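You operate a simulated robot arm through the tools that you are given. There is no shell and no other tool. Be economical: measure what you need, move in short steps, check, and stop when the job is done.

The job below is to be done with a simulated robot arm. You get a single attempt, and the scene is never put back.

Task
Move the loaf to the tray, brush the crumbs off the board, then flour its middle.
Fine: black brush, steel sifter; dust till white; both go back. Set down upright: tall brush with black bristles, steel sifter. What is to be rubbed or washed off counts as gone when no trace of it is left.

The check looks at the end state, three seconds after you hand in, the way a careful person would. Anything else that was tipped, shoved, dropped, spilled or broken makes it a failure.

Robot
A 6-joint arm with a two-finger parallel gripper, fixed in place. Base frame: the origin is at the foot of the arm, x ahead of it, y to its left, z up; the work surface is at about z = 950. Units: mm, degrees, N and s.
With the tool pointing down near the work surface it reaches from about 220 to 620 mm from the base axis. Its first joint turns from -66.0 to 66.0 degrees. Payload 2.7 kg.
The TCP is the grasp point between the finger pads, 23 mm short of the fingertips. In the tool frame z runs along the fingers and y along their closing line. The gripper opens to 94 mm. The fingers are 38 mm wide and 10 mm thick; the gripper's body (54 by 96 mm) begins 39 mm behind the TCP.
Orientation is told as [roll, pitch, yaw] about the base's x, y, z axes, in that order, counted from this pose: with the fingers straight down and closing along the base's y, the tool's x points along the base's -x, its y along +y and its z along -z.

Tools
- The arm moves only by the tool apply_moves. Its argument "rows" is a list of rows, each an object of numbers (a shift or turn left out is 0, a gripper value left out holds the last): "tx", "ty", "tz": the shift along the base's x, y, z in mm; "rx", "ry", "rz": the turn, a rotation vector about the base's x, y, z in degrees; "grip": the closure, from 0 (fully open) to 1 (shut). In form: [{"tx": .., "ty": .., "tz": .., "rx": .., "ry": .., "rz": .., "grip": ..}, ...]. A call has 1 to 12 rows; each row is the pose to reach, as a shift and turn from the pose commanded when the call began. Rows are played at 5 a second. More than 50 mm and 8.6 degrees between two rows, or a gripper value outside its range, and nothing of the call is played. Where a pose cannot be reached the arm comes as near as it can. A force on the tool above 40 N (or 10 N above the force at the start of the call, whichever is more), or a blocked arm, ends the call early, and 0.2 s more pass. The fingers move at their own pace (about 45 mm/s each) and stop on an object; they squeeze with about 38 N. The grip force told is the motor's: it shows also when the fingers shut on nothing. Time passes only in rows, and 0.2 s behind the last, so rows that repeat a pose let the fingers close. The reply holds the time, the measured pose of the TCP, the force on the tool along the base axes, the opening and the grip force, in the units named above and with some noise, with the torque about the TCP (base axes, N m) and any sound that the robot's microphone picked up, and new pictures: "pictures" is both (left out), scene, wrist or none.
- Cameras (640 x 400 px; columns grow to the right, rows downward): "scene" is fixed at [63.6, -422.2, 1411.5]; the picture's right is [0.88, -0.48, 0.00], its down [-0.25, -0.45, -0.86] and it looks along [0.41, 0.75, -0.51] (base axes); focal length 270 px, centre (320, 200). "wrist" rides on the gripper at [86, 16, -74] in the tool frame; the picture's right is [-0.18, 0.98, 0.00], its down [-0.58, -0.11, -0.81] and it looks along [-0.79, -0.15, 0.59] (tool axes); focal length 243 px, centre (320, 200). There is no depth. A picture from a camera that has moved, and an enlarged one, comes with that camera's place and axes in the base frame and with its lens.
- zoom(camera, box): a new picture of the part [left, top, right, bottom] of that camera's present view, enlarged. No time passes.
- hand_in(): hands the job in; it is judged then, once.

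Go step by step. Nothing tells you positions but the pictures and the camera data: compare them with the known pose of the tool, close in by small moves and look again before you grip or let go. The budget is 120 turns and 200 pictures, counting those below and the enlarged ones. Unless the task says otherwise, let go and move clear before handing in, and close with one line.

The tools are called after ">>>" as name(argument=value, ...) on one line, values as JSON. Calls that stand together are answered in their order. apply_moves: Moves the arm, as the interface text tells. Its arguments: {"type":"object","properties":{"rows":{"type":"array"},"pictures":{"type":"string","enum":["both","scene","wrist","none"]}},"required":["rows"]} The other tools are called the same way: zoom (camera, box) takes an enlarged picture of a part of a camera's view; hand_in () hands the job in.

At the start:

```text
clock: 0.0
eef_pos: [355.7, 31.2, 1289.4]
tcp_rot: [0.0, 0.0, 0.0]
force: [0.1, -0.6, 0.1]
torque: [-0.03, 0.0, 0.01]
finger_gap: 94.0
finger_force: 0.0
```

scene: 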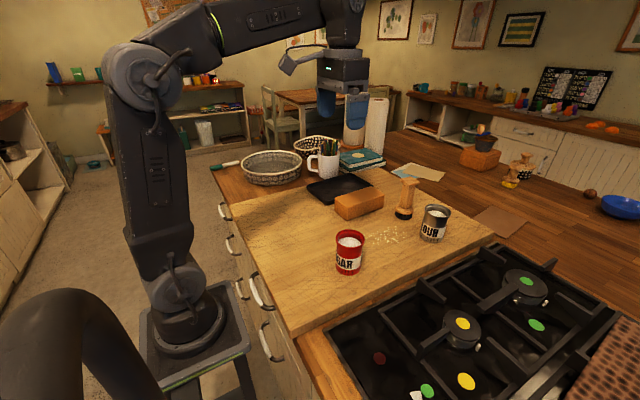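
wrist: 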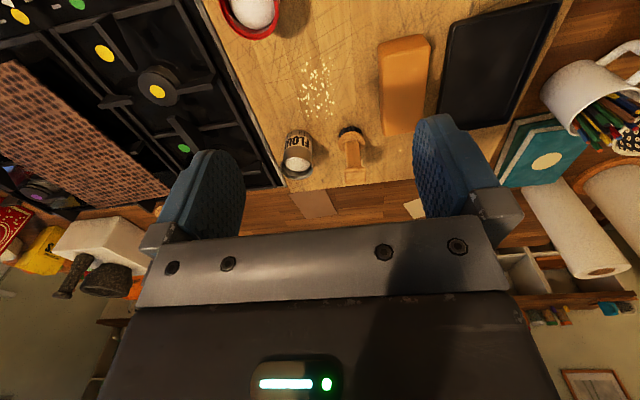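

I see the board with a loaf, black tray, brush, flour sifter (steel, "FLOUR") and a red sugar one. I'll zoom in to measure.

>>> zoom(camera="scene", box=[290, 150, 470, 290])

>>> zoom(camera="wrist", box=[210, 0, 570, 225])

```text
2.86 times, centred on (380, 220) of scene
camera zoom: at [63.6, -422.2, 1411.5], right [0.88, -0.48, 0.0], down [-0.25, -0.45, -0.86], along [0.41, 0.75, -0.51], focal length 773 px, centre (149, 143)
```

zoom: 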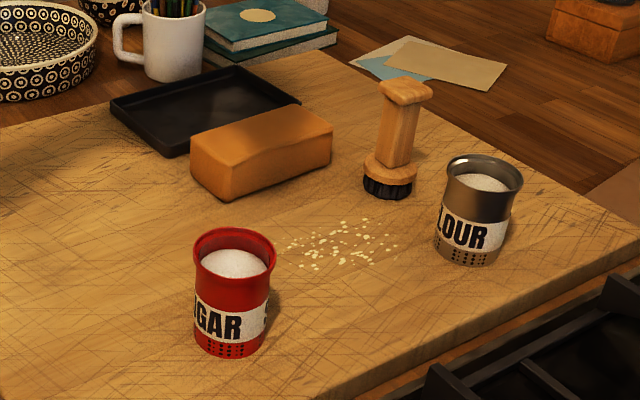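

```text
1.78 times, centred on (390, 112) of wrist
camera zoom: at [269.6, 47.9, 1363.2], right [0.18, 0.98, 0.0], down [0.58, -0.11, 0.81], along [0.79, -0.15, -0.59], focal length 431 px, centre (196, 356)
```

zoom: 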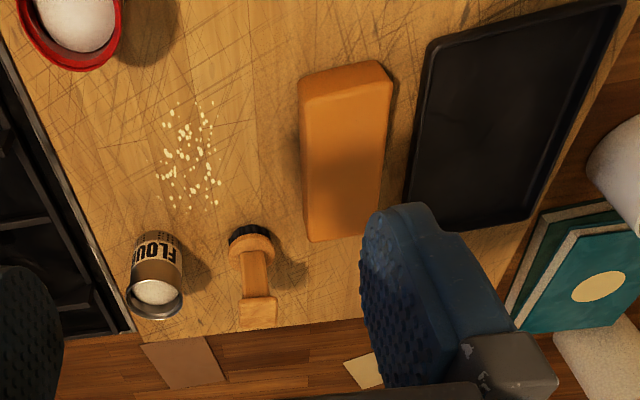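

Both cameras put the loaf around (485,135), the brush around (600,49), and the flour sifter around (596,-67). I'll move closer over the loaf and look again.

>>> apply_moves(rows=[{"tx": 5, "ty": 25, "tz": -35}, {"tx": 10, "ty": 50, "tz": -70}, {"tx": 15, "ty": 75, "tz": -105}, {"tx": 20, "ty": 100, "tz": -140}, {"tx": 20, "ty": 100, "tz": -140}])

```text
clock: 1.2
eef_pos: [378.3, 133.2, 1147.8]
tcp_rot: [0.1, 0.1, -0.1]
force: [-0.6, 0.3, 0.2]
torque: [-0.01, 0.0, 0.01]
finger_gap: 94.3
finger_force: 0.1
camera wrist: at [289.7, 149.3, 1221.5], right [0.18, 0.98, 0.0], down [0.58, -0.11, 0.81], along [0.79, -0.15, -0.59], focal length 243 px, centre (320, 200)
```

scene: 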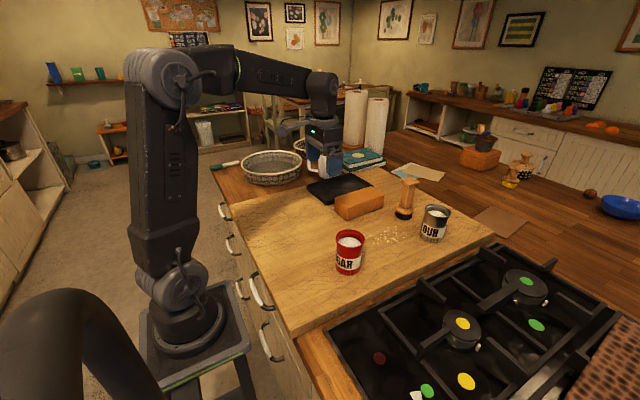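
wrist: 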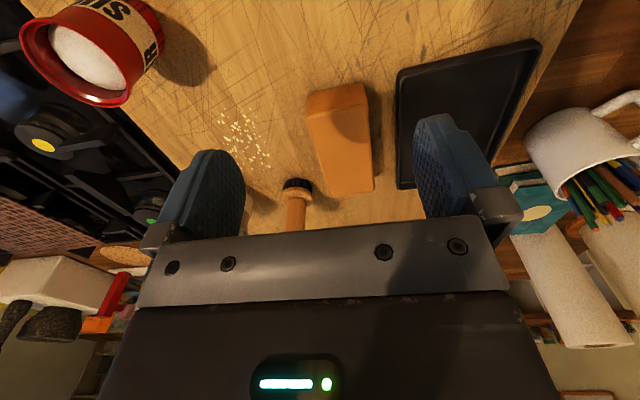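

The loaf is ahead of the gripper, roughly aligned with x. I'll zoom to get its corners.

>>> zoom(camera="wrist", box=[200, 40, 420, 210])

>>> zoom(camera="wrist", box=[360, 20, 560, 210])

>>> zoom(camera="scene", box=[290, 165, 430, 255])

```text
2.35 times, centred on (310, 125) of wrist
camera zoom: at [289.7, 149.3, 1221.5], right [0.18, 0.98, 0.0], down [0.58, -0.11, 0.81], along [0.79, -0.15, -0.59], focal length 571 px, centre (344, 376)
```

zoom: 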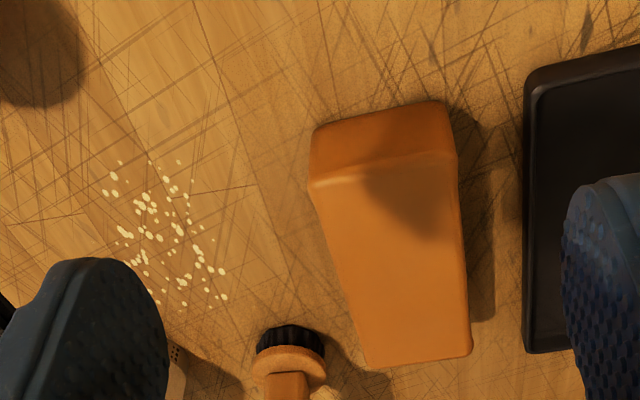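

```text
2.11 times, centred on (460, 115) of wrist
camera zoom: at [289.7, 149.3, 1221.5], right [0.18, 0.98, 0.0], down [0.58, -0.11, 0.81], along [0.79, -0.15, -0.59], focal length 511 px, centre (25, 379)
```

zoom: 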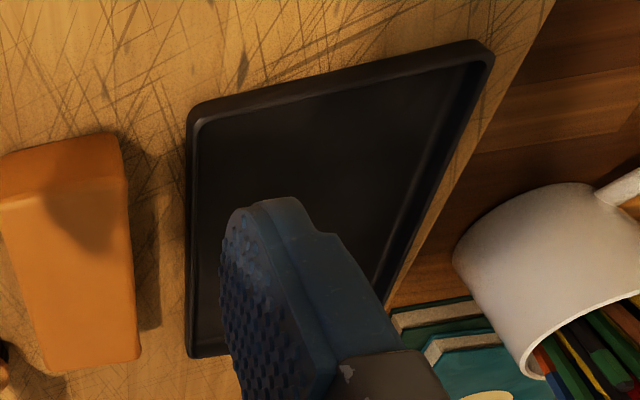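

```text
4.44 times, centred on (360, 210) of scene
camera zoom: at [63.6, -422.2, 1411.5], right [0.88, -0.48, 0.0], down [-0.25, -0.45, -0.86], along [0.41, 0.75, -0.51], focal length 1202 px, centre (142, 156)
```

zoom: 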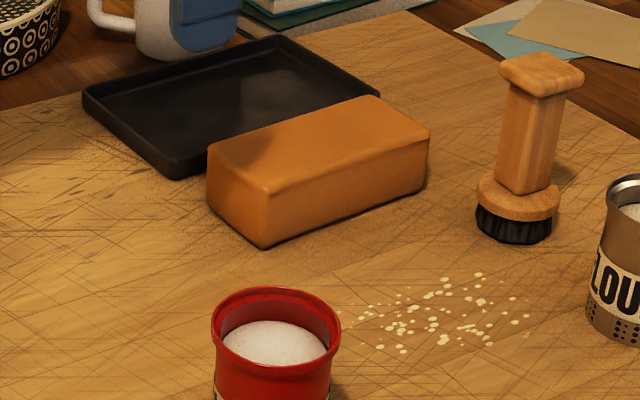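

Loaf: about 142×66×45 mm, centre near (512,141), yaw about 2.5°. Tray: about 200×135, centre near (530,280). I'll hover over the loaf and check.

>>> apply_moves(rows=[{"tx": 45, "ty": 3, "tz": -20, "rz": 1}, {"tx": 90, "ty": 6, "tz": -40, "rz": 2}, {"tx": 134, "ty": 9, "tz": -70, "rz": 2.5}, {"tx": 134, "ty": 9, "tz": -90, "rz": 2.5}, {"tx": 134, "ty": 9, "tz": -90, "rz": 2.5}, {"tx": 134, "ty": 9, "tz": -90, "rz": 2.5}])

>>> zoom(camera="scene", box=[290, 125, 430, 225])

```text
refused: row 3 steps farther than a row can; nothing moved
```

```text
4.00 times, centred on (360, 175) of scene
camera zoom: at [63.6, -422.2, 1411.5], right [0.88, -0.48, 0.0], down [-0.25, -0.45, -0.86], along [0.41, 0.75, -0.51], focal length 1082 px, centre (160, 300)
```

zoom: 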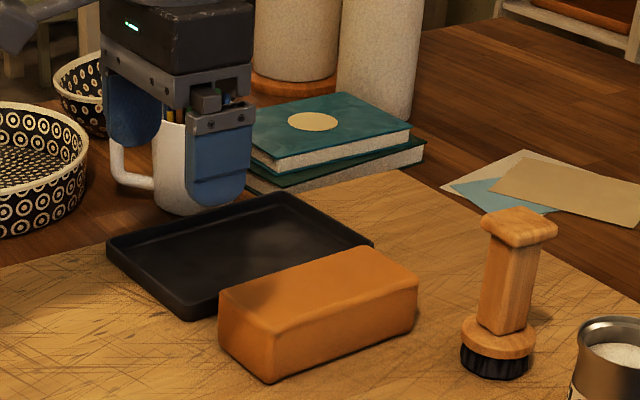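

Same plan, with smaller steps.

>>> apply_moves(rows=[{"tx": 34, "ty": 3, "tz": -20, "rz": 1}, {"tx": 68, "ty": 6, "tz": -40, "rz": 2}, {"tx": 102, "ty": 9, "tz": -60, "rz": 2.5}, {"tx": 134, "ty": 9, "tz": -80, "rz": 2.5}, {"tx": 134, "ty": 9, "tz": -90, "rz": 2.5}, {"tx": 134, "ty": 9, "tz": -90, "rz": 2.5}])

>>> zoom(camera="scene", box=[290, 135, 430, 235])

```text
clock: 2.6
eef_pos: [509.9, 142.6, 1058.9]
tcp_rot: [0.0, 0.0, 2.5]
force: [-0.4, 0.2, 0.5]
torque: [0.0, -0.03, 0.04]
finger_gap: 94.0
finger_force: 0.0
camera wrist: at [423.0, 154.5, 1133.8], right [0.14, 0.99, 0.0], down [0.59, -0.08, 0.81], along [0.8, -0.11, -0.59], focal length 243 px, centre (320, 200)
```

scene: 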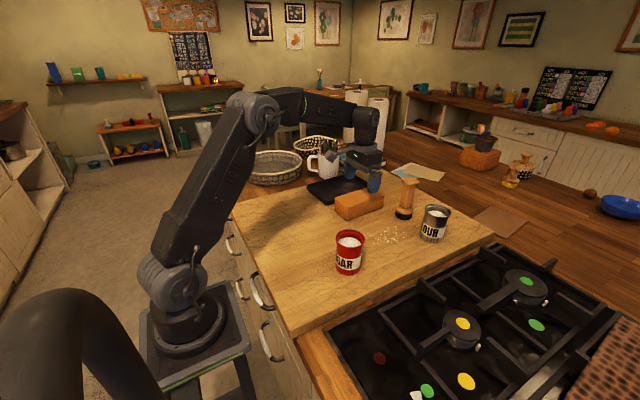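
wrist: 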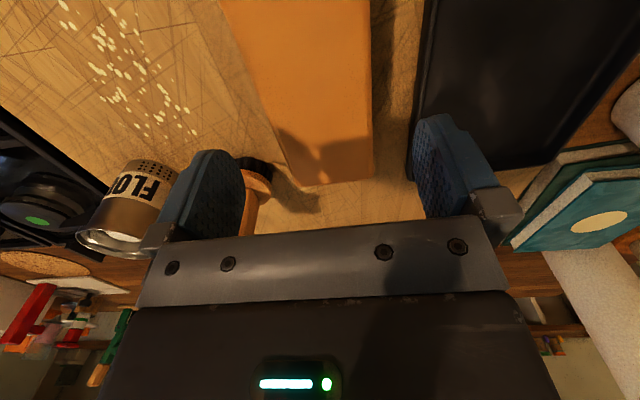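

```text
4.00 times, centred on (360, 185) of scene
camera zoom: at [63.6, -422.2, 1411.5], right [0.88, -0.48, 0.0], down [-0.25, -0.45, -0.86], along [0.41, 0.75, -0.51], focal length 1082 px, centre (160, 260)
```

zoom: 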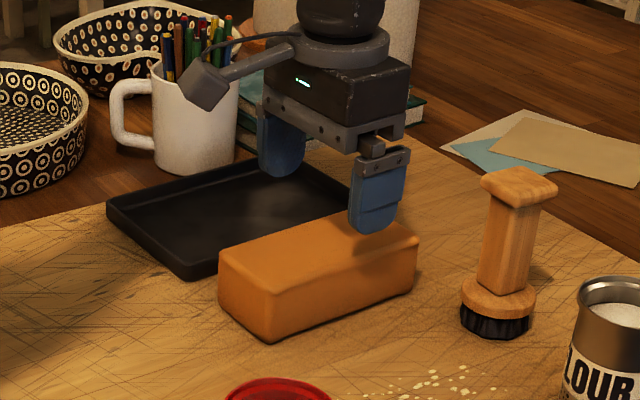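

Alignment looks right, so I'll descend and grip the loaf.

>>> apply_moves(rows=[{"tz": -25}, {"tz": -50}, {"tz": -74}, {"tz": -74}, {"tz": -74, "grip": 0.4}, {"tz": -74, "grip": 0.5}, {"tz": -74, "grip": 0.5}, {"tz": -74, "grip": 0.5}])

```text
clock: 4.4
eef_pos: [511.9, 140.8, 984.8]
tcp_rot: [0.0, 0.0, 2.6]
force: [-0.4, -1.0, -0.3]
torque: [-0.16, -0.24, -0.1]
finger_gap: 69.7
finger_force: 38.2
camera wrist: at [423.1, 153.9, 1059.5], right [0.14, 0.99, 0.0], down [0.59, -0.08, 0.81], along [0.8, -0.11, -0.59], focal length 243 px, centre (320, 200)
```

scene: 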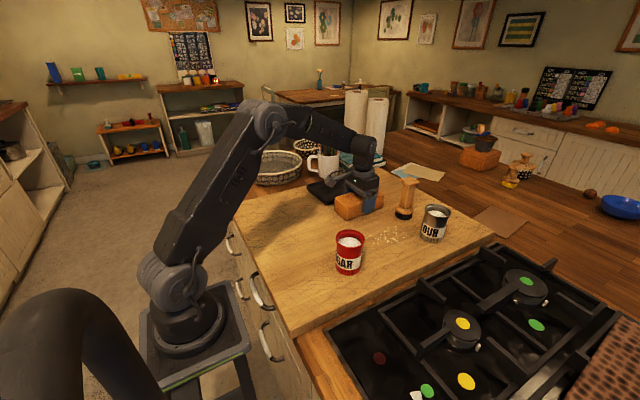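
wrist: 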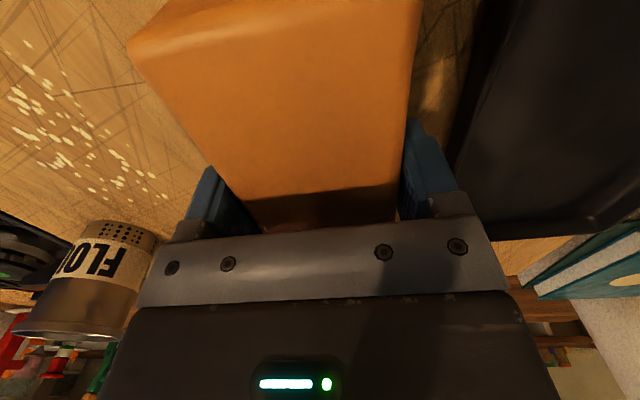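

Gripped at 70 mm. Next I lift and carry it over the tray.

>>> apply_moves(rows=[{"tz": 20}, {"tz": 50}, {"tz": 80}, {"ty": 35, "tx": 3, "tz": 80}, {"ty": 70, "tx": 6, "tz": 80}, {"ty": 105, "tx": 10, "tz": 80}, {"ty": 138, "tx": 14, "tz": 80, "rz": 1}, {"ty": 138, "tx": 14, "tz": 80, "rz": 1}, {"ty": 138, "tx": 14, "tz": 80, "rz": 1}])

>>> zoom(camera="scene", box=[280, 115, 420, 215])

```text
clock: 6.4
eef_pos: [522.1, 278.3, 1065.0]
tcp_rot: [-0.1, 0.0, 3.5]
force: [0.0, -0.1, -4.5]
torque: [0.04, 0.01, -0.01]
finger_gap: 69.9
finger_force: 37.4
camera wrist: at [434.3, 288.9, 1139.3], right [0.12, 0.99, 0.0], down [0.59, -0.07, 0.81], along [0.8, -0.1, -0.59], focal length 243 px, centre (320, 200)
```

scene: 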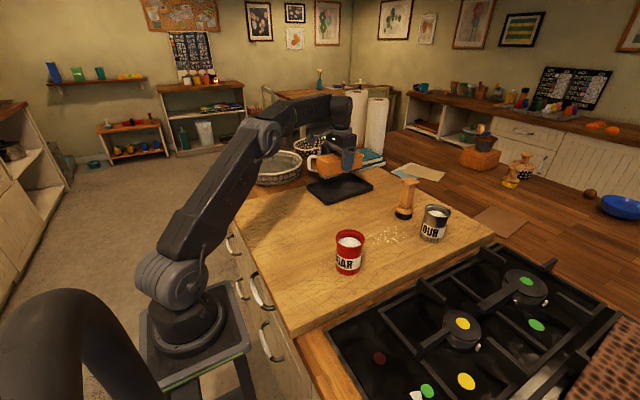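
wrist: 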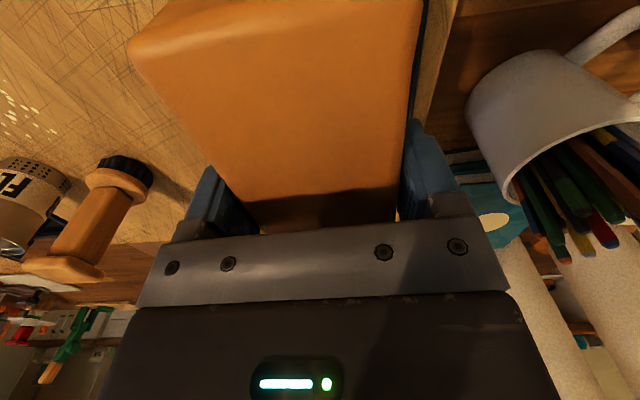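

```text
4.00 times, centred on (350, 165) of scene
camera zoom: at [63.7, -422.1, 1411.5], right [0.88, -0.48, 0.0], down [-0.25, -0.45, -0.86], along [0.41, 0.75, -0.51], focal length 1082 px, centre (200, 340)
```

zoom: 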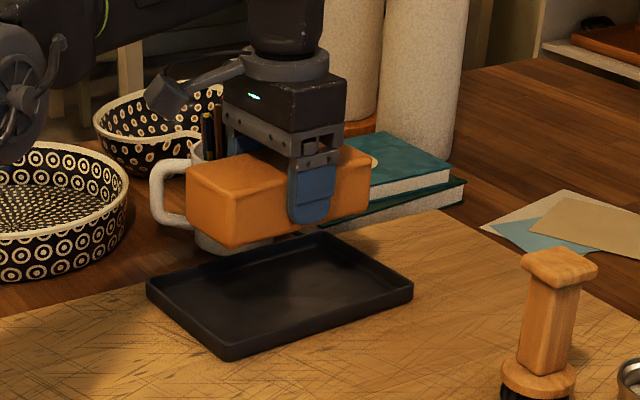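

The tray centre is at about (530,283), so a small correction, then lower with force checks.

>>> apply_moves(rows=[{"tx": 4, "ty": 4, "tz": -20}, {"tx": 4, "ty": 4, "tz": -45}, {"tx": 4, "ty": 4, "tz": -65}, {"tx": 4, "ty": 4, "tz": -68}, {"tx": 4, "ty": 4, "tz": -70}, {"tx": 4, "ty": 4, "tz": -72}, {"tx": 4, "ty": 4, "tz": -72}])

>>> zoom(camera="scene", box=[280, 125, 420, 225])

```text
clock: 8.0
eef_pos: [528.1, 282.6, 992.2]
tcp_rot: [-0.1, -0.1, 3.4]
force: [0.3, 0.5, -4.1]
torque: [-0.01, 0.01, 0.02]
finger_gap: 69.9
finger_force: 38.1
camera wrist: at [440.5, 293.5, 1067.1], right [0.12, 0.99, 0.0], down [0.59, -0.07, 0.81], along [0.8, -0.1, -0.59], focal length 243 px, centre (320, 200)
```

scene: 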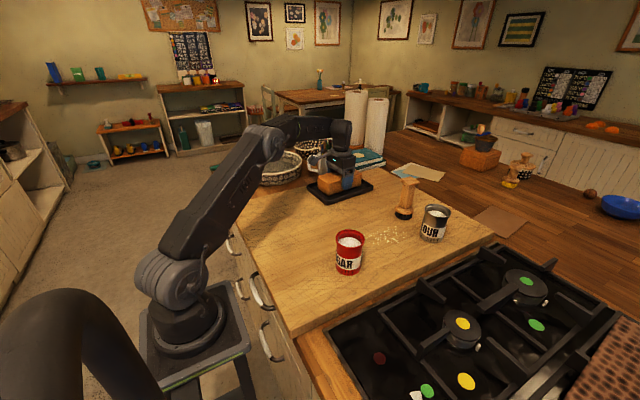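
wrist: 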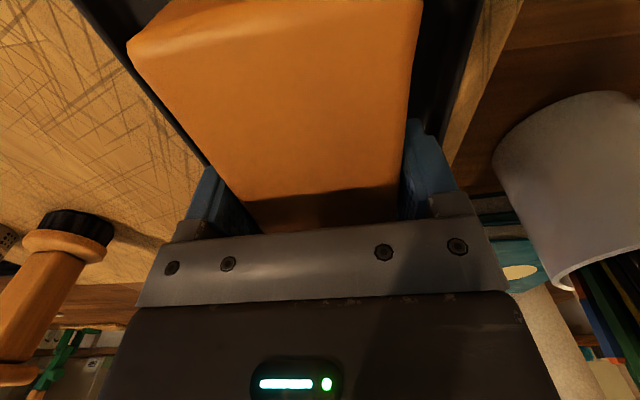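

```text
4.00 times, centred on (350, 175) of scene
camera zoom: at [63.7, -422.1, 1411.5], right [0.88, -0.48, 0.0], down [-0.25, -0.45, -0.86], along [0.41, 0.75, -0.51], focal length 1082 px, centre (200, 300)
```

zoom: 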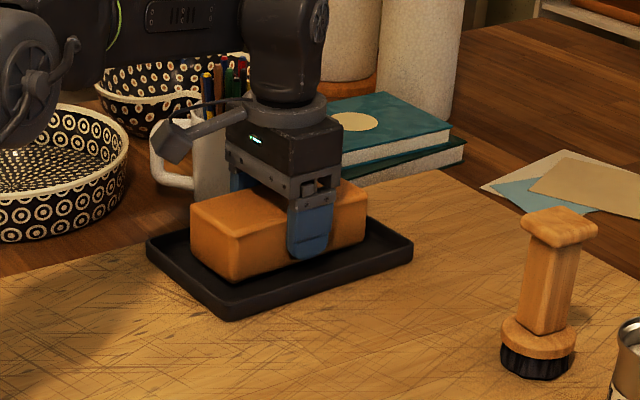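

Well centred. I'll lower a few more millimetres until contact.

>>> apply_moves(rows=[{"tz": -1}, {"tz": -2}, {"tz": -3}, {"tz": -3}], pictures="none")

```text
clock: 9.0
eef_pos: [528.7, 282.3, 990.1]
tcp_rot: [-0.1, 0.0, 3.5]
force: [0.2, 0.0, -4.4]
torque: [0.03, 0.0, 0.01]
finger_gap: 69.9
finger_force: 37.5
```

>>> apply_moves(rows=[{"tz": -1}, {"tz": -2}, {"tz": -2}], pictures="none")

```text
clock: 9.8
eef_pos: [530.5, 283.2, 988.5]
tcp_rot: [-0.1, 0.1, 3.5]
force: [-2.6, -1.1, 6.1]
torque: [-0.18, 0.88, 0.01]
finger_gap: 69.7
finger_force: 37.9
```

Contact with the tray. I'll open partway and lift.

>>> apply_moves(rows=[{"grip": 0.13}, {"grip": 0.13}, {"tz": 0, "grip": 0.13}, {"tz": 30, "grip": 0.13}, {"tz": 70, "grip": 0.13}, {"tz": 110, "grip": 0}, {"tz": 110, "grip": 0}])

>>> zoom(camera="scene", box=[280, 125, 420, 225])

```text
clock: 11.4
eef_pos: [527.7, 282.7, 1097.0]
tcp_rot: [0.2, 0.0, 3.5]
force: [0.7, 0.5, 0.8]
torque: [0.01, 0.02, -0.01]
finger_gap: 93.9
finger_force: 0.1
camera wrist: at [439.7, 293.2, 1170.4], right [0.12, 0.99, 0.0], down [0.59, -0.07, 0.81], along [0.8, -0.1, -0.59], focal length 243 px, centre (320, 200)
```

scene: 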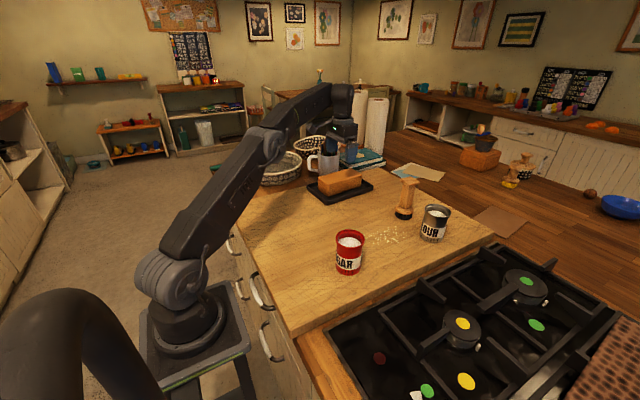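
wrist: 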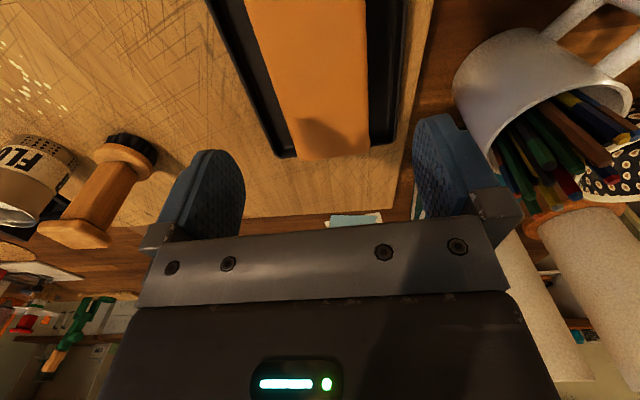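

```text
4.00 times, centred on (350, 175) of scene
camera zoom: at [63.6, -422.2, 1411.5], right [0.88, -0.48, 0.0], down [-0.25, -0.45, -0.86], along [0.41, 0.75, -0.51], focal length 1082 px, centre (200, 300)
```

zoom: 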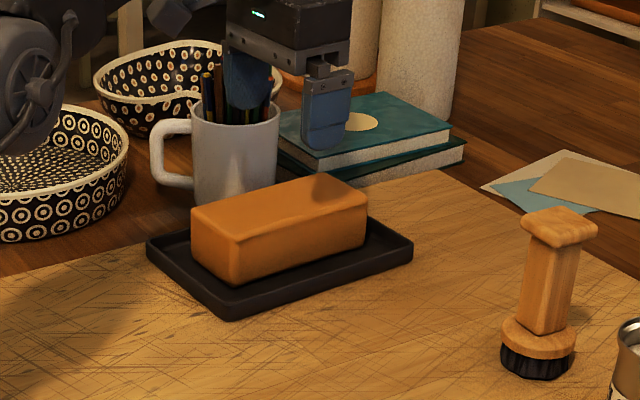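

The loaf rests in the tray. Next I move to face the brush for a closer measurement.

>>> apply_moves(rows=[{"tx": -20, "ty": -40, "tz": 5, "rz": -0.6}, {"tx": -40, "ty": -80, "tz": 5, "rz": -1.2}, {"tx": -60, "ty": -120, "tz": 5, "rz": -1.8}, {"tx": -70, "ty": -160, "tz": 5, "rz": -2.4}, {"tx": -75, "ty": -200, "tz": 5, "rz": -3}, {"tx": -80, "ty": -235, "tz": 5, "rz": -3.5}, {"tx": -80, "ty": -235, "tz": 5, "rz": -3.5}])

>>> zoom(camera="wrist", box=[200, 40, 440, 230])

```text
clock: 13.0
eef_pos: [448.5, 47.6, 1104.1]
tcp_rot: [-0.1, 0.0, 0.0]
force: [-0.3, -0.4, -0.6]
torque: [-0.03, 0.01, -0.02]
finger_gap: 94.2
finger_force: 0.0
camera wrist: at [360.5, 63.3, 1177.9], right [0.18, 0.98, 0.0], down [0.58, -0.11, 0.81], along [0.79, -0.15, -0.59], focal length 243 px, centre (320, 200)
```

scene: 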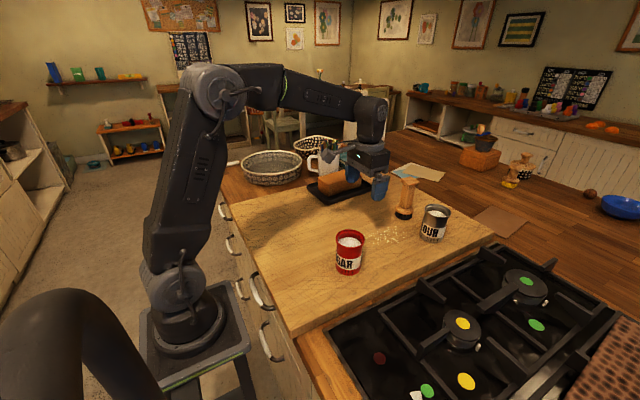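
wrist: 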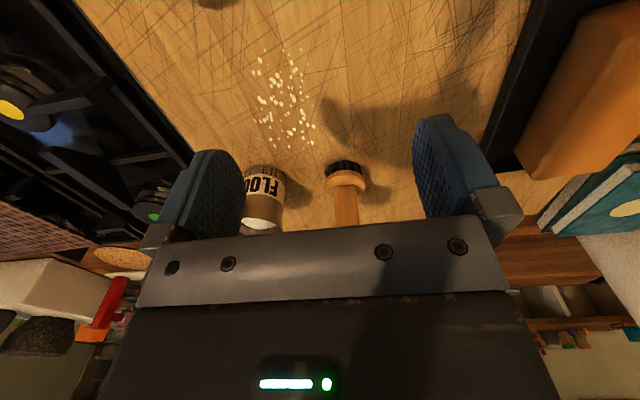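

```text
2.11 times, centred on (320, 135) of wrist
camera zoom: at [360.5, 63.3, 1177.9], right [0.18, 0.98, 0.0], down [0.58, -0.11, 0.81], along [0.79, -0.15, -0.59], focal length 511 px, centre (320, 337)
```

zoom: 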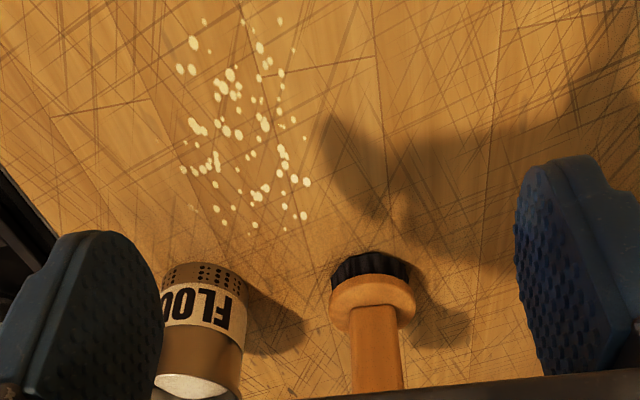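

Brush is near (606,49), top about z=1077 with a ~37 mm square knob aligned to the axes. I'll raise, move above the knob, and check.

>>> apply_moves(rows=[{"tz": 30}, {"tx": 40, "tz": 36}, {"tx": 80, "tz": 36}, {"tx": 120, "tz": 36}, {"tx": 158, "ty": 2, "tz": 36}, {"tx": 158, "ty": 2, "tz": 36}, {"tx": 158, "ty": 2, "tz": 36}])

>>> zoom(camera="scene", box=[350, 125, 470, 225])

>>> zoom(camera="wrist", box=[150, 90, 510, 300])

```text
clock: 14.6
eef_pos: [590.0, 49.2, 1131.7]
tcp_rot: [0.0, 0.0, 0.1]
force: [-0.3, 0.3, 0.6]
torque: [-0.01, -0.01, 0.02]
finger_gap: 93.9
finger_force: 0.1
out of reach, approached as far as the arm can: row 5, 6, 7
camera wrist: at [502.7, 64.9, 1206.0], right [0.18, 0.98, 0.0], down [0.58, -0.11, 0.81], along [0.79, -0.15, -0.59], focal length 243 px, centre (320, 200)
```

scene: 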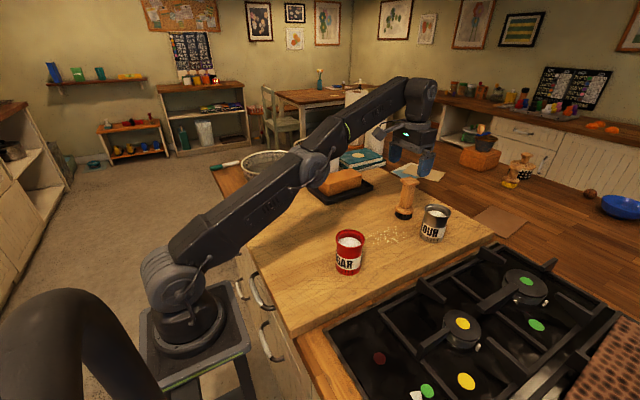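
wrist: 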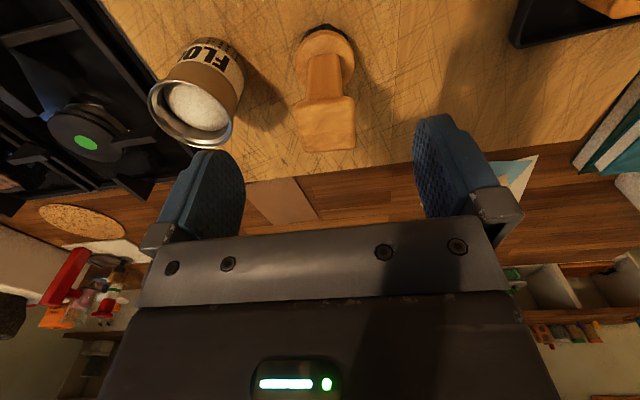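

```text
4.00 times, centred on (410, 175) of scene
camera zoom: at [63.6, -422.2, 1411.5], right [0.88, -0.48, 0.0], down [-0.25, -0.45, -0.86], along [0.41, 0.75, -0.51], focal length 1082 px, centre (-40, 300)
```

zoom: 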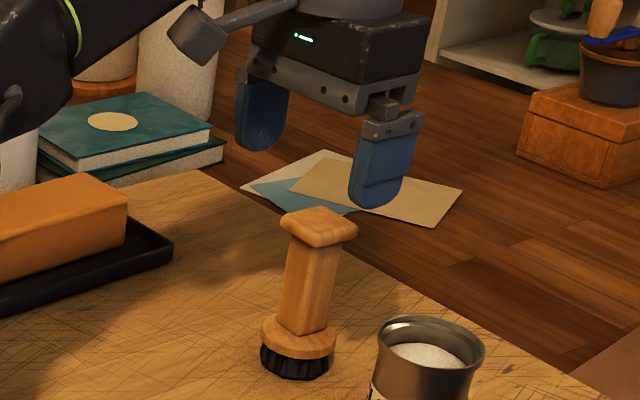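

```text
1.78 times, centred on (330, 195) of wrist
camera zoom: at [502.7, 64.9, 1206.0], right [0.18, 0.98, 0.0], down [0.58, -0.11, 0.81], along [0.79, -0.15, -0.59], focal length 431 px, centre (302, 209)
```

zoom: 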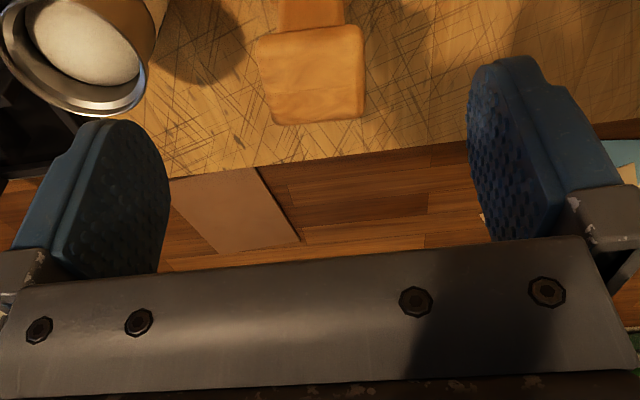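

The knob is near (600,50) and the arm is at its reach limit at this height. Reach should grow as I descend, so I'll go down straddling the knob in y.

>>> apply_moves(rows=[{"tz": -20}, {"tz": -40}, {"tz": -50}, {"tz": -50}])

>>> zoom(camera="scene", box=[350, 125, 470, 225])

```text
clock: 15.6
eef_pos: [589.6, 47.5, 1082.5]
tcp_rot: [0.0, -0.1, 0.0]
force: [0.3, 0.6, -0.5]
torque: [-0.03, -0.03, -0.02]
finger_gap: 94.1
finger_force: 0.1
camera wrist: at [502.8, 63.1, 1157.1], right [0.18, 0.98, 0.0], down [0.58, -0.11, 0.81], along [0.79, -0.15, -0.59], focal length 243 px, centre (320, 200)
```

scene: 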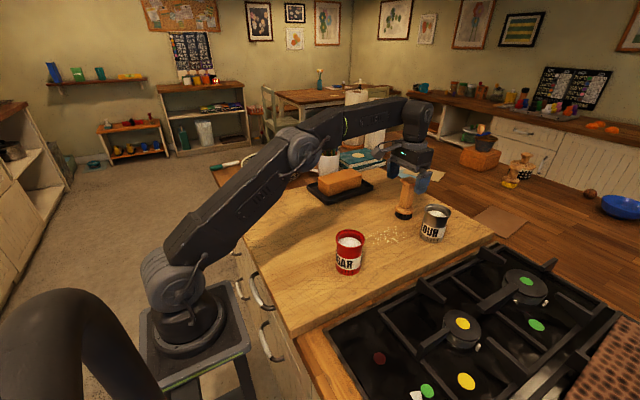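
wrist: 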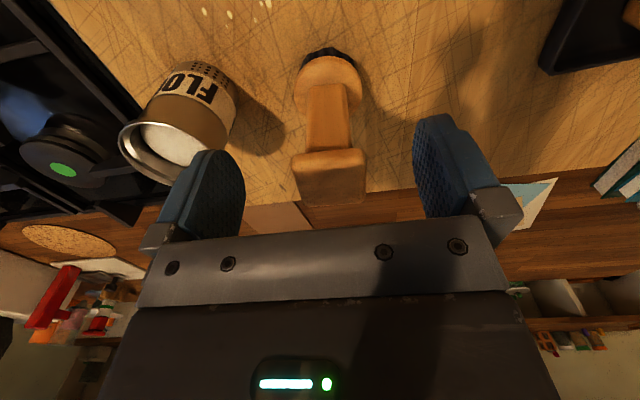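

```text
4.00 times, centred on (410, 175) of scene
camera zoom: at [63.6, -422.2, 1411.5], right [0.88, -0.48, 0.0], down [-0.25, -0.45, -0.86], along [0.41, 0.75, -0.51], focal length 1082 px, centre (-40, 300)
```

zoom: 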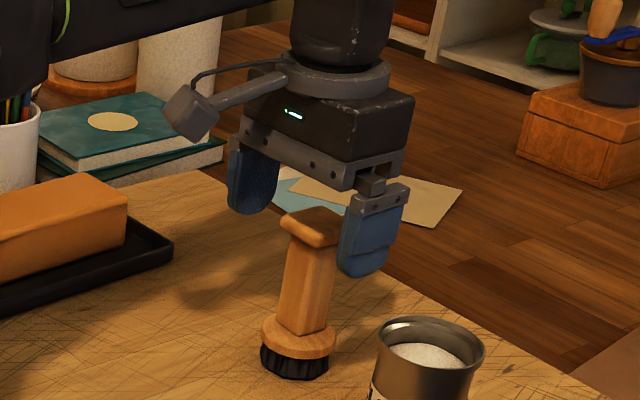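

Knob centre is at about (601,51). I'll shift slightly, lower to knob height, and grip.

>>> apply_moves(rows=[{"tx": 5, "ty": 2, "tz": -7}, {"tx": 9, "ty": 3, "tz": -14}, {"tx": 9, "ty": 3, "tz": -14}, {"tx": 9, "ty": 3, "tz": -14}])

>>> zoom(camera="wrist", box=[220, 60, 440, 230])

>>> zoom(camera="scene", box=[370, 145, 450, 225])

```text
clock: 16.6
eef_pos: [597.9, 50.8, 1069.5]
tcp_rot: [0.0, 0.0, 0.0]
force: [1.0, 0.1, 0.6]
torque: [0.01, 0.0, 0.02]
finger_gap: 93.8
finger_force: 0.1
camera wrist: at [511.4, 66.1, 1143.7], right [0.18, 0.98, 0.0], down [0.58, -0.11, 0.81], along [0.79, -0.15, -0.59], focal length 243 px, centre (320, 200)
```

scene: 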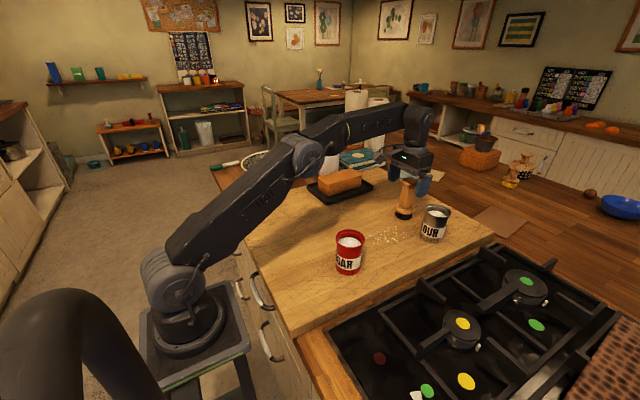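
wrist: 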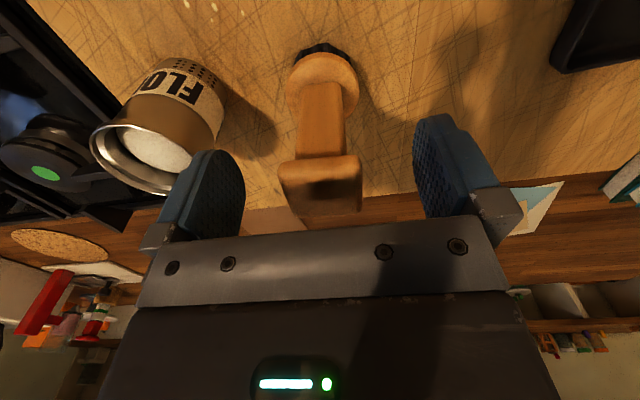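

```text
2.35 times, centred on (330, 145) of wrist
camera zoom: at [511.4, 66.1, 1143.7], right [0.18, 0.98, 0.0], down [0.58, -0.11, 0.81], along [0.79, -0.15, -0.59], focal length 571 px, centre (296, 329)
```

zoom: 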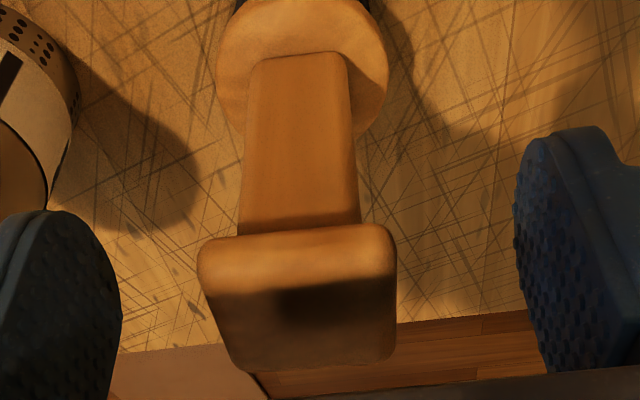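

```text
5.00 times, centred on (410, 185) of scene
camera zoom: at [63.6, -422.2, 1411.5], right [0.88, -0.48, 0.0], down [-0.25, -0.45, -0.86], along [0.41, 0.75, -0.51], focal length 1352 px, centre (-130, 275)
```

zoom: 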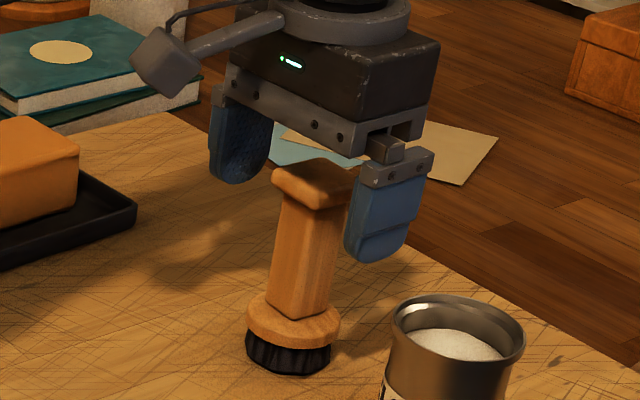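

The fingers straddle the knob evenly. I'll close slowly.

>>> apply_moves(rows=[{"grip": 0.35}, {"grip": 0.5}, {"grip": 0.65}, {"grip": 0.7}, {"grip": 0.7}, {"grip": 0.7}])

>>> zoom(camera="scene", box=[370, 145, 450, 225])

```text
clock: 18.0
eef_pos: [598.6, 50.3, 1069.8]
tcp_rot: [0.0, 0.0, 0.0]
force: [-0.6, -0.2, 1.3]
torque: [0.01, 0.04, 0.0]
finger_gap: 39.3
finger_force: 37.1
camera wrist: at [511.3, 66.1, 1143.8], right [0.18, 0.98, 0.0], down [0.58, -0.11, 0.81], along [0.79, -0.15, -0.59], focal length 243 px, centre (320, 200)
```

scene: 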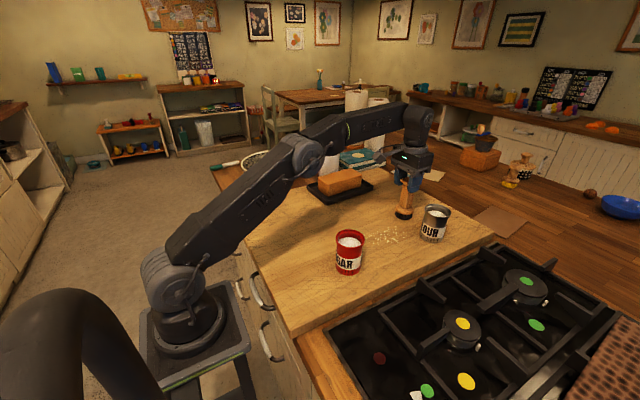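
wrist: 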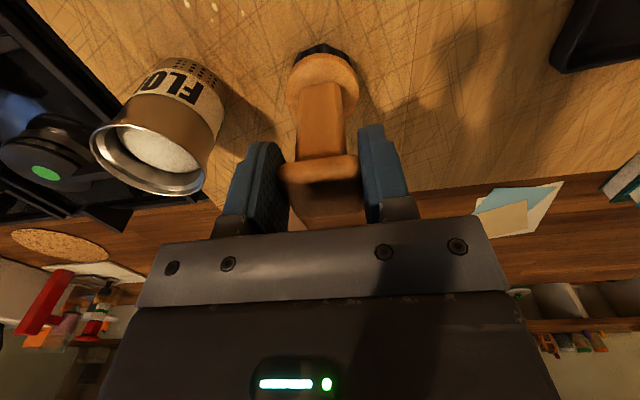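

```text
5.00 times, centred on (410, 185) of scene
camera zoom: at [63.6, -422.2, 1411.5], right [0.88, -0.48, 0.0], down [-0.25, -0.45, -0.86], along [0.41, 0.75, -0.51], focal length 1352 px, centre (-130, 275)
```

zoom: 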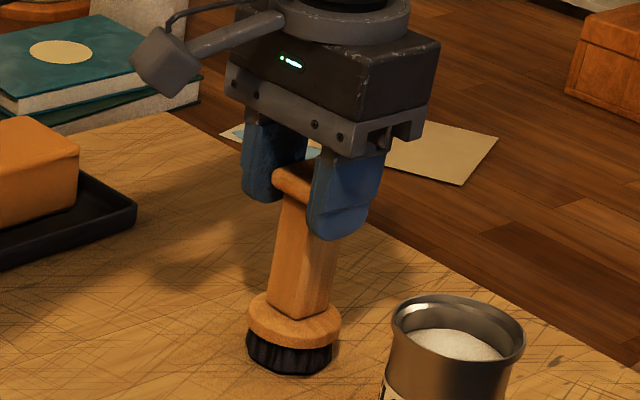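

The brush is held at (598,50,1069). The crumb patch is at about x 444–552, y −37–33. I'll lift, move over the patch, and lower to light contact.

>>> apply_moves(rows=[{"tz": 10}, {"tz": 25}, {"tx": -35, "ty": -10, "tz": 25}, {"tx": -70, "ty": -20, "tz": 25}, {"tx": -99, "ty": -50, "tz": 25}, {"tx": -99, "ty": -50, "tz": 12}, {"tx": -99, "ty": -50, "tz": 3}, {"tx": -99, "ty": -50, "tz": 1}, {"tx": -99, "ty": -50, "tz": 0}, {"tx": -99, "ty": -50, "tz": 0}])

>>> zoom(camera="scene", box=[330, 165, 470, 265])

```text
clock: 20.2
eef_pos: [500.1, 2.0, 1069.4]
tcp_rot: [0.0, 0.0, 0.0]
force: [0.3, -1.0, -1.1]
torque: [0.0, 0.02, -0.01]
finger_gap: 39.3
finger_force: 37.8
camera wrist: at [412.6, 17.6, 1143.7], right [0.18, 0.98, 0.0], down [0.58, -0.11, 0.81], along [0.79, -0.15, -0.59], focal length 243 px, centre (320, 200)
```

scene: 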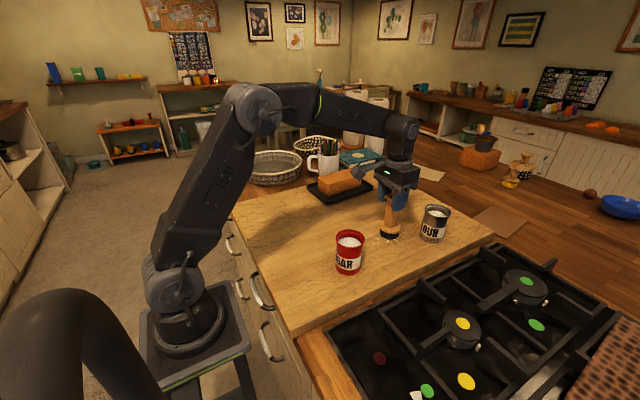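
wrist: 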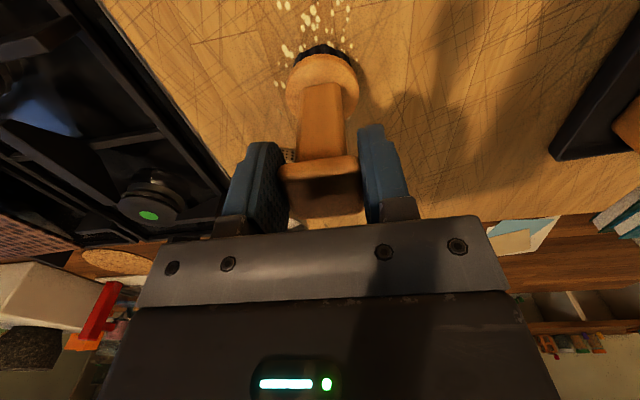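

```text
4.00 times, centred on (400, 215) of scene
camera zoom: at [63.6, -422.2, 1411.5], right [0.88, -0.48, 0.0], down [-0.25, -0.45, -0.86], along [0.41, 0.75, -0.51], focal length 1082 px, centre (0, 140)
```

zoom: 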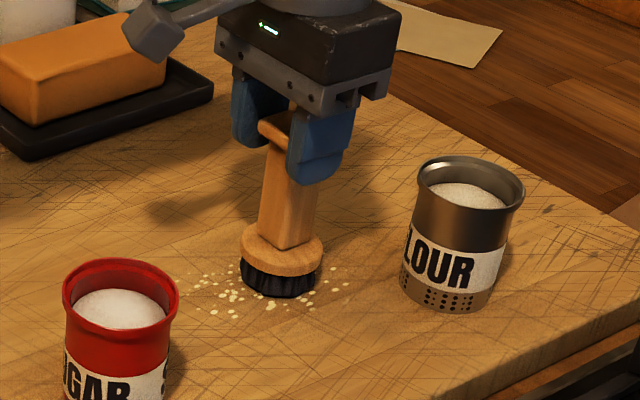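

The brush stands over the crumbs with contact. First a gentle test stroke with slight pressure.

>>> apply_moves(rows=[{"tz": -1}, {"tz": -2}, {"tx": -20, "tz": -2}, {"tx": -45, "tz": -2}, {"tx": -65, "tz": -2}])

>>> zoom(camera="scene", box=[330, 165, 470, 265])

```text
clock: 21.4
eef_pos: [436.3, 2.0, 1069.1]
tcp_rot: [0.0, -0.4, 0.0]
force: [8.4, 0.3, 15.6]
torque: [0.12, -0.69, 0.01]
finger_gap: 39.0
finger_force: 37.7
camera wrist: at [348.9, 17.1, 1143.0], right [0.18, 0.98, 0.0], down [0.58, -0.11, 0.81], along [0.8, -0.15, -0.59], focal length 243 px, centre (320, 200)
```

scene: 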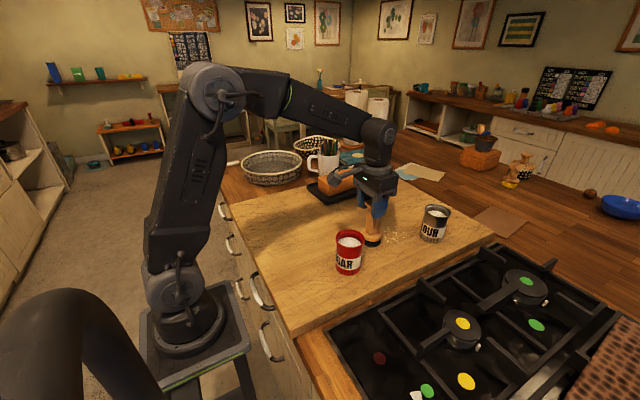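
wrist: 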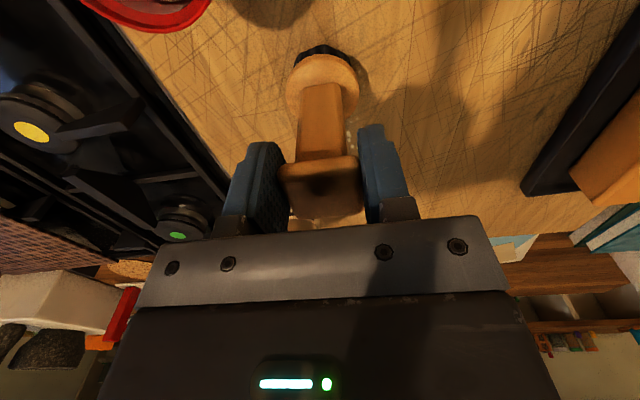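

```text
4.00 times, centred on (400, 215) of scene
camera zoom: at [63.6, -422.2, 1411.5], right [0.88, -0.48, 0.0], down [-0.25, -0.45, -0.86], along [0.41, 0.75, -0.51], focal length 1082 px, centre (0, 140)
```

zoom: 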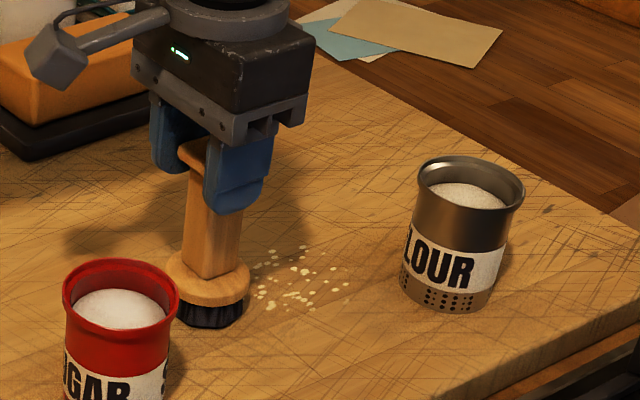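

The brushed strip is disappearing. Continuing with a serpentine over the whole patch at the same light pressure.

>>> apply_moves(rows=[{"tx": 40}, {"tx": 80}, {"tx": 118}, {"tx": 118, "ty": 18}, {"tx": 80, "ty": 18}, {"tx": 40, "ty": 18}, {"tx": 0, "ty": 18}, {"tx": 0, "ty": 34}, {"tx": 40, "ty": 34}, {"tx": 80, "ty": 34}, {"tx": 118, "ty": 34}, {"tx": 118, "ty": 34}])

>>> zoom(camera="scene", box=[330, 165, 470, 265])

```text
clock: 24.0
eef_pos: [552.7, 37.2, 1068.6]
tcp_rot: [0.0, -0.3, 0.0]
force: [-12.1, 0.9, 25.2]
torque: [0.06, 0.65, 0.05]
finger_gap: 39.4
finger_force: 38.0
camera wrist: at [464.5, 52.0, 1142.3], right [0.18, 0.98, 0.0], down [0.58, -0.11, 0.81], along [0.8, -0.15, -0.59], focal length 243 px, centre (320, 200)
```

scene: 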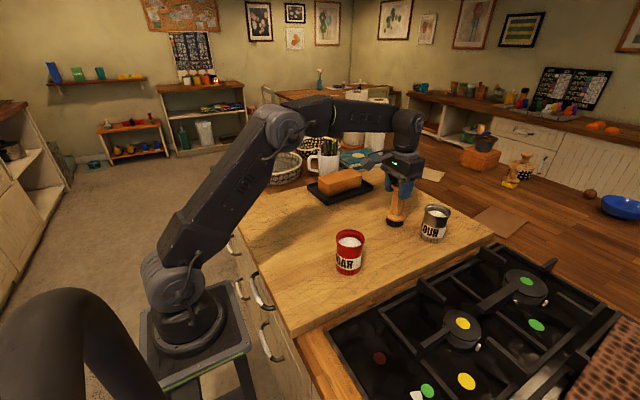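
wrist: 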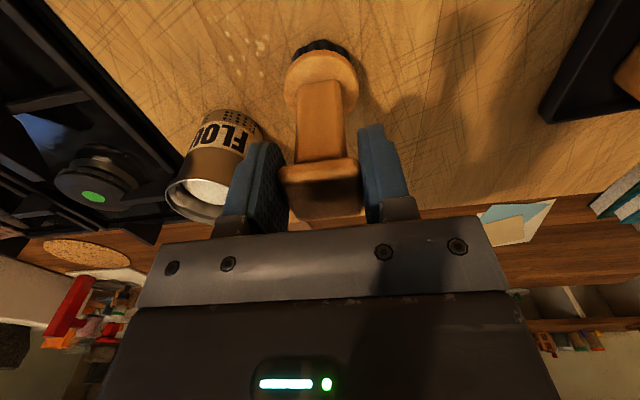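

```text
4.00 times, centred on (400, 215) of scene
camera zoom: at [62.8, -422.2, 1411.6], right [0.88, -0.48, 0.0], down [-0.25, -0.45, -0.86], along [0.41, 0.75, -0.51], focal length 1082 px, centre (0, 140)
```

zoom: 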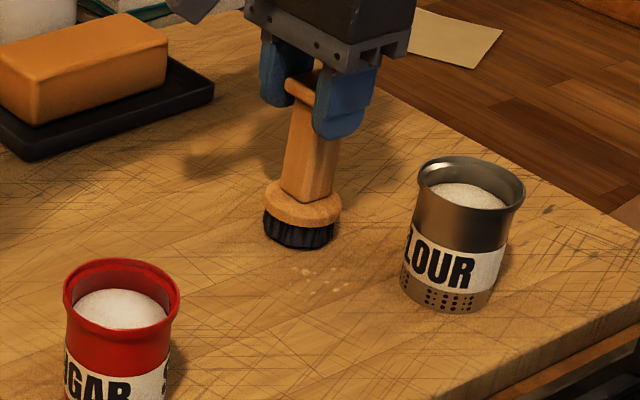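

Nearly gone; faint ones remain on the −y side. I'll sweep there, keeping clear of the sifter.

>>> apply_moves(rows=[{"ty": -18}, {"ty": -36}, {"tx": -40, "ty": -36}, {"tx": -80, "ty": -36}, {"tx": -115, "ty": -36}, {"tx": -115, "ty": -52}, {"tx": -80, "ty": -52}, {"tx": -40, "ty": -52}, {"tx": -5, "ty": -52}, {"tx": -20, "ty": -68}, {"tx": -60, "ty": -68}, {"tx": -100, "ty": -68}])

>>> zoom(camera="scene", box=[330, 165, 470, 265])

```text
clock: 26.6
eef_pos: [450.1, -32.4, 1068.8]
tcp_rot: [0.0, -0.3, 0.0]
force: [4.1, 0.0, 8.4]
torque: [-0.13, -0.64, 0.05]
finger_gap: 39.4
finger_force: 38.5
camera wrist: at [364.0, -17.0, 1141.4], right [0.18, 0.98, 0.0], down [0.58, -0.11, 0.81], along [0.8, -0.15, -0.59], focal length 243 px, centre (320, 200)
```

scene: 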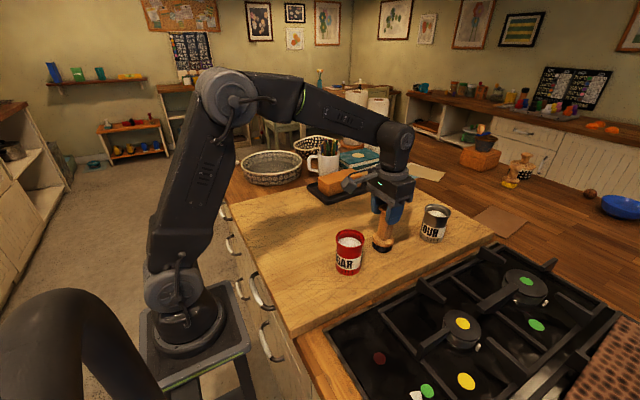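
wrist: 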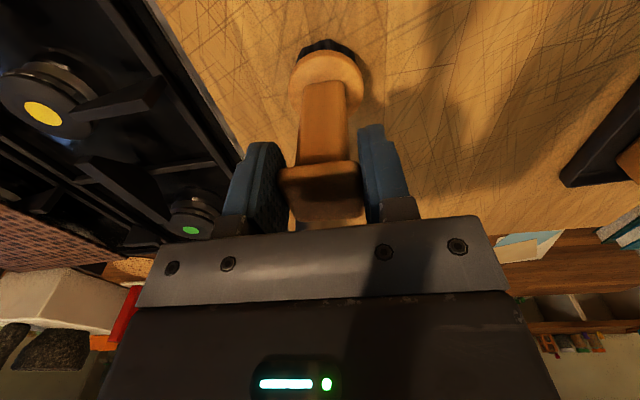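

```text
4.00 times, centred on (400, 215) of scene
camera zoom: at [63.6, -422.2, 1411.5], right [0.88, -0.48, 0.0], down [-0.25, -0.45, -0.86], along [0.41, 0.75, -0.51], focal length 1082 px, centre (0, 140)
```

zoom: 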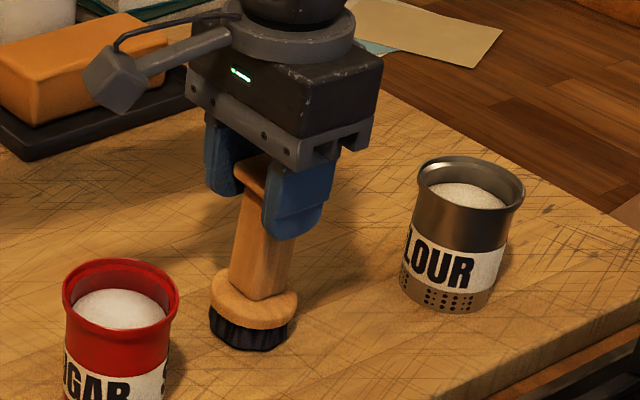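

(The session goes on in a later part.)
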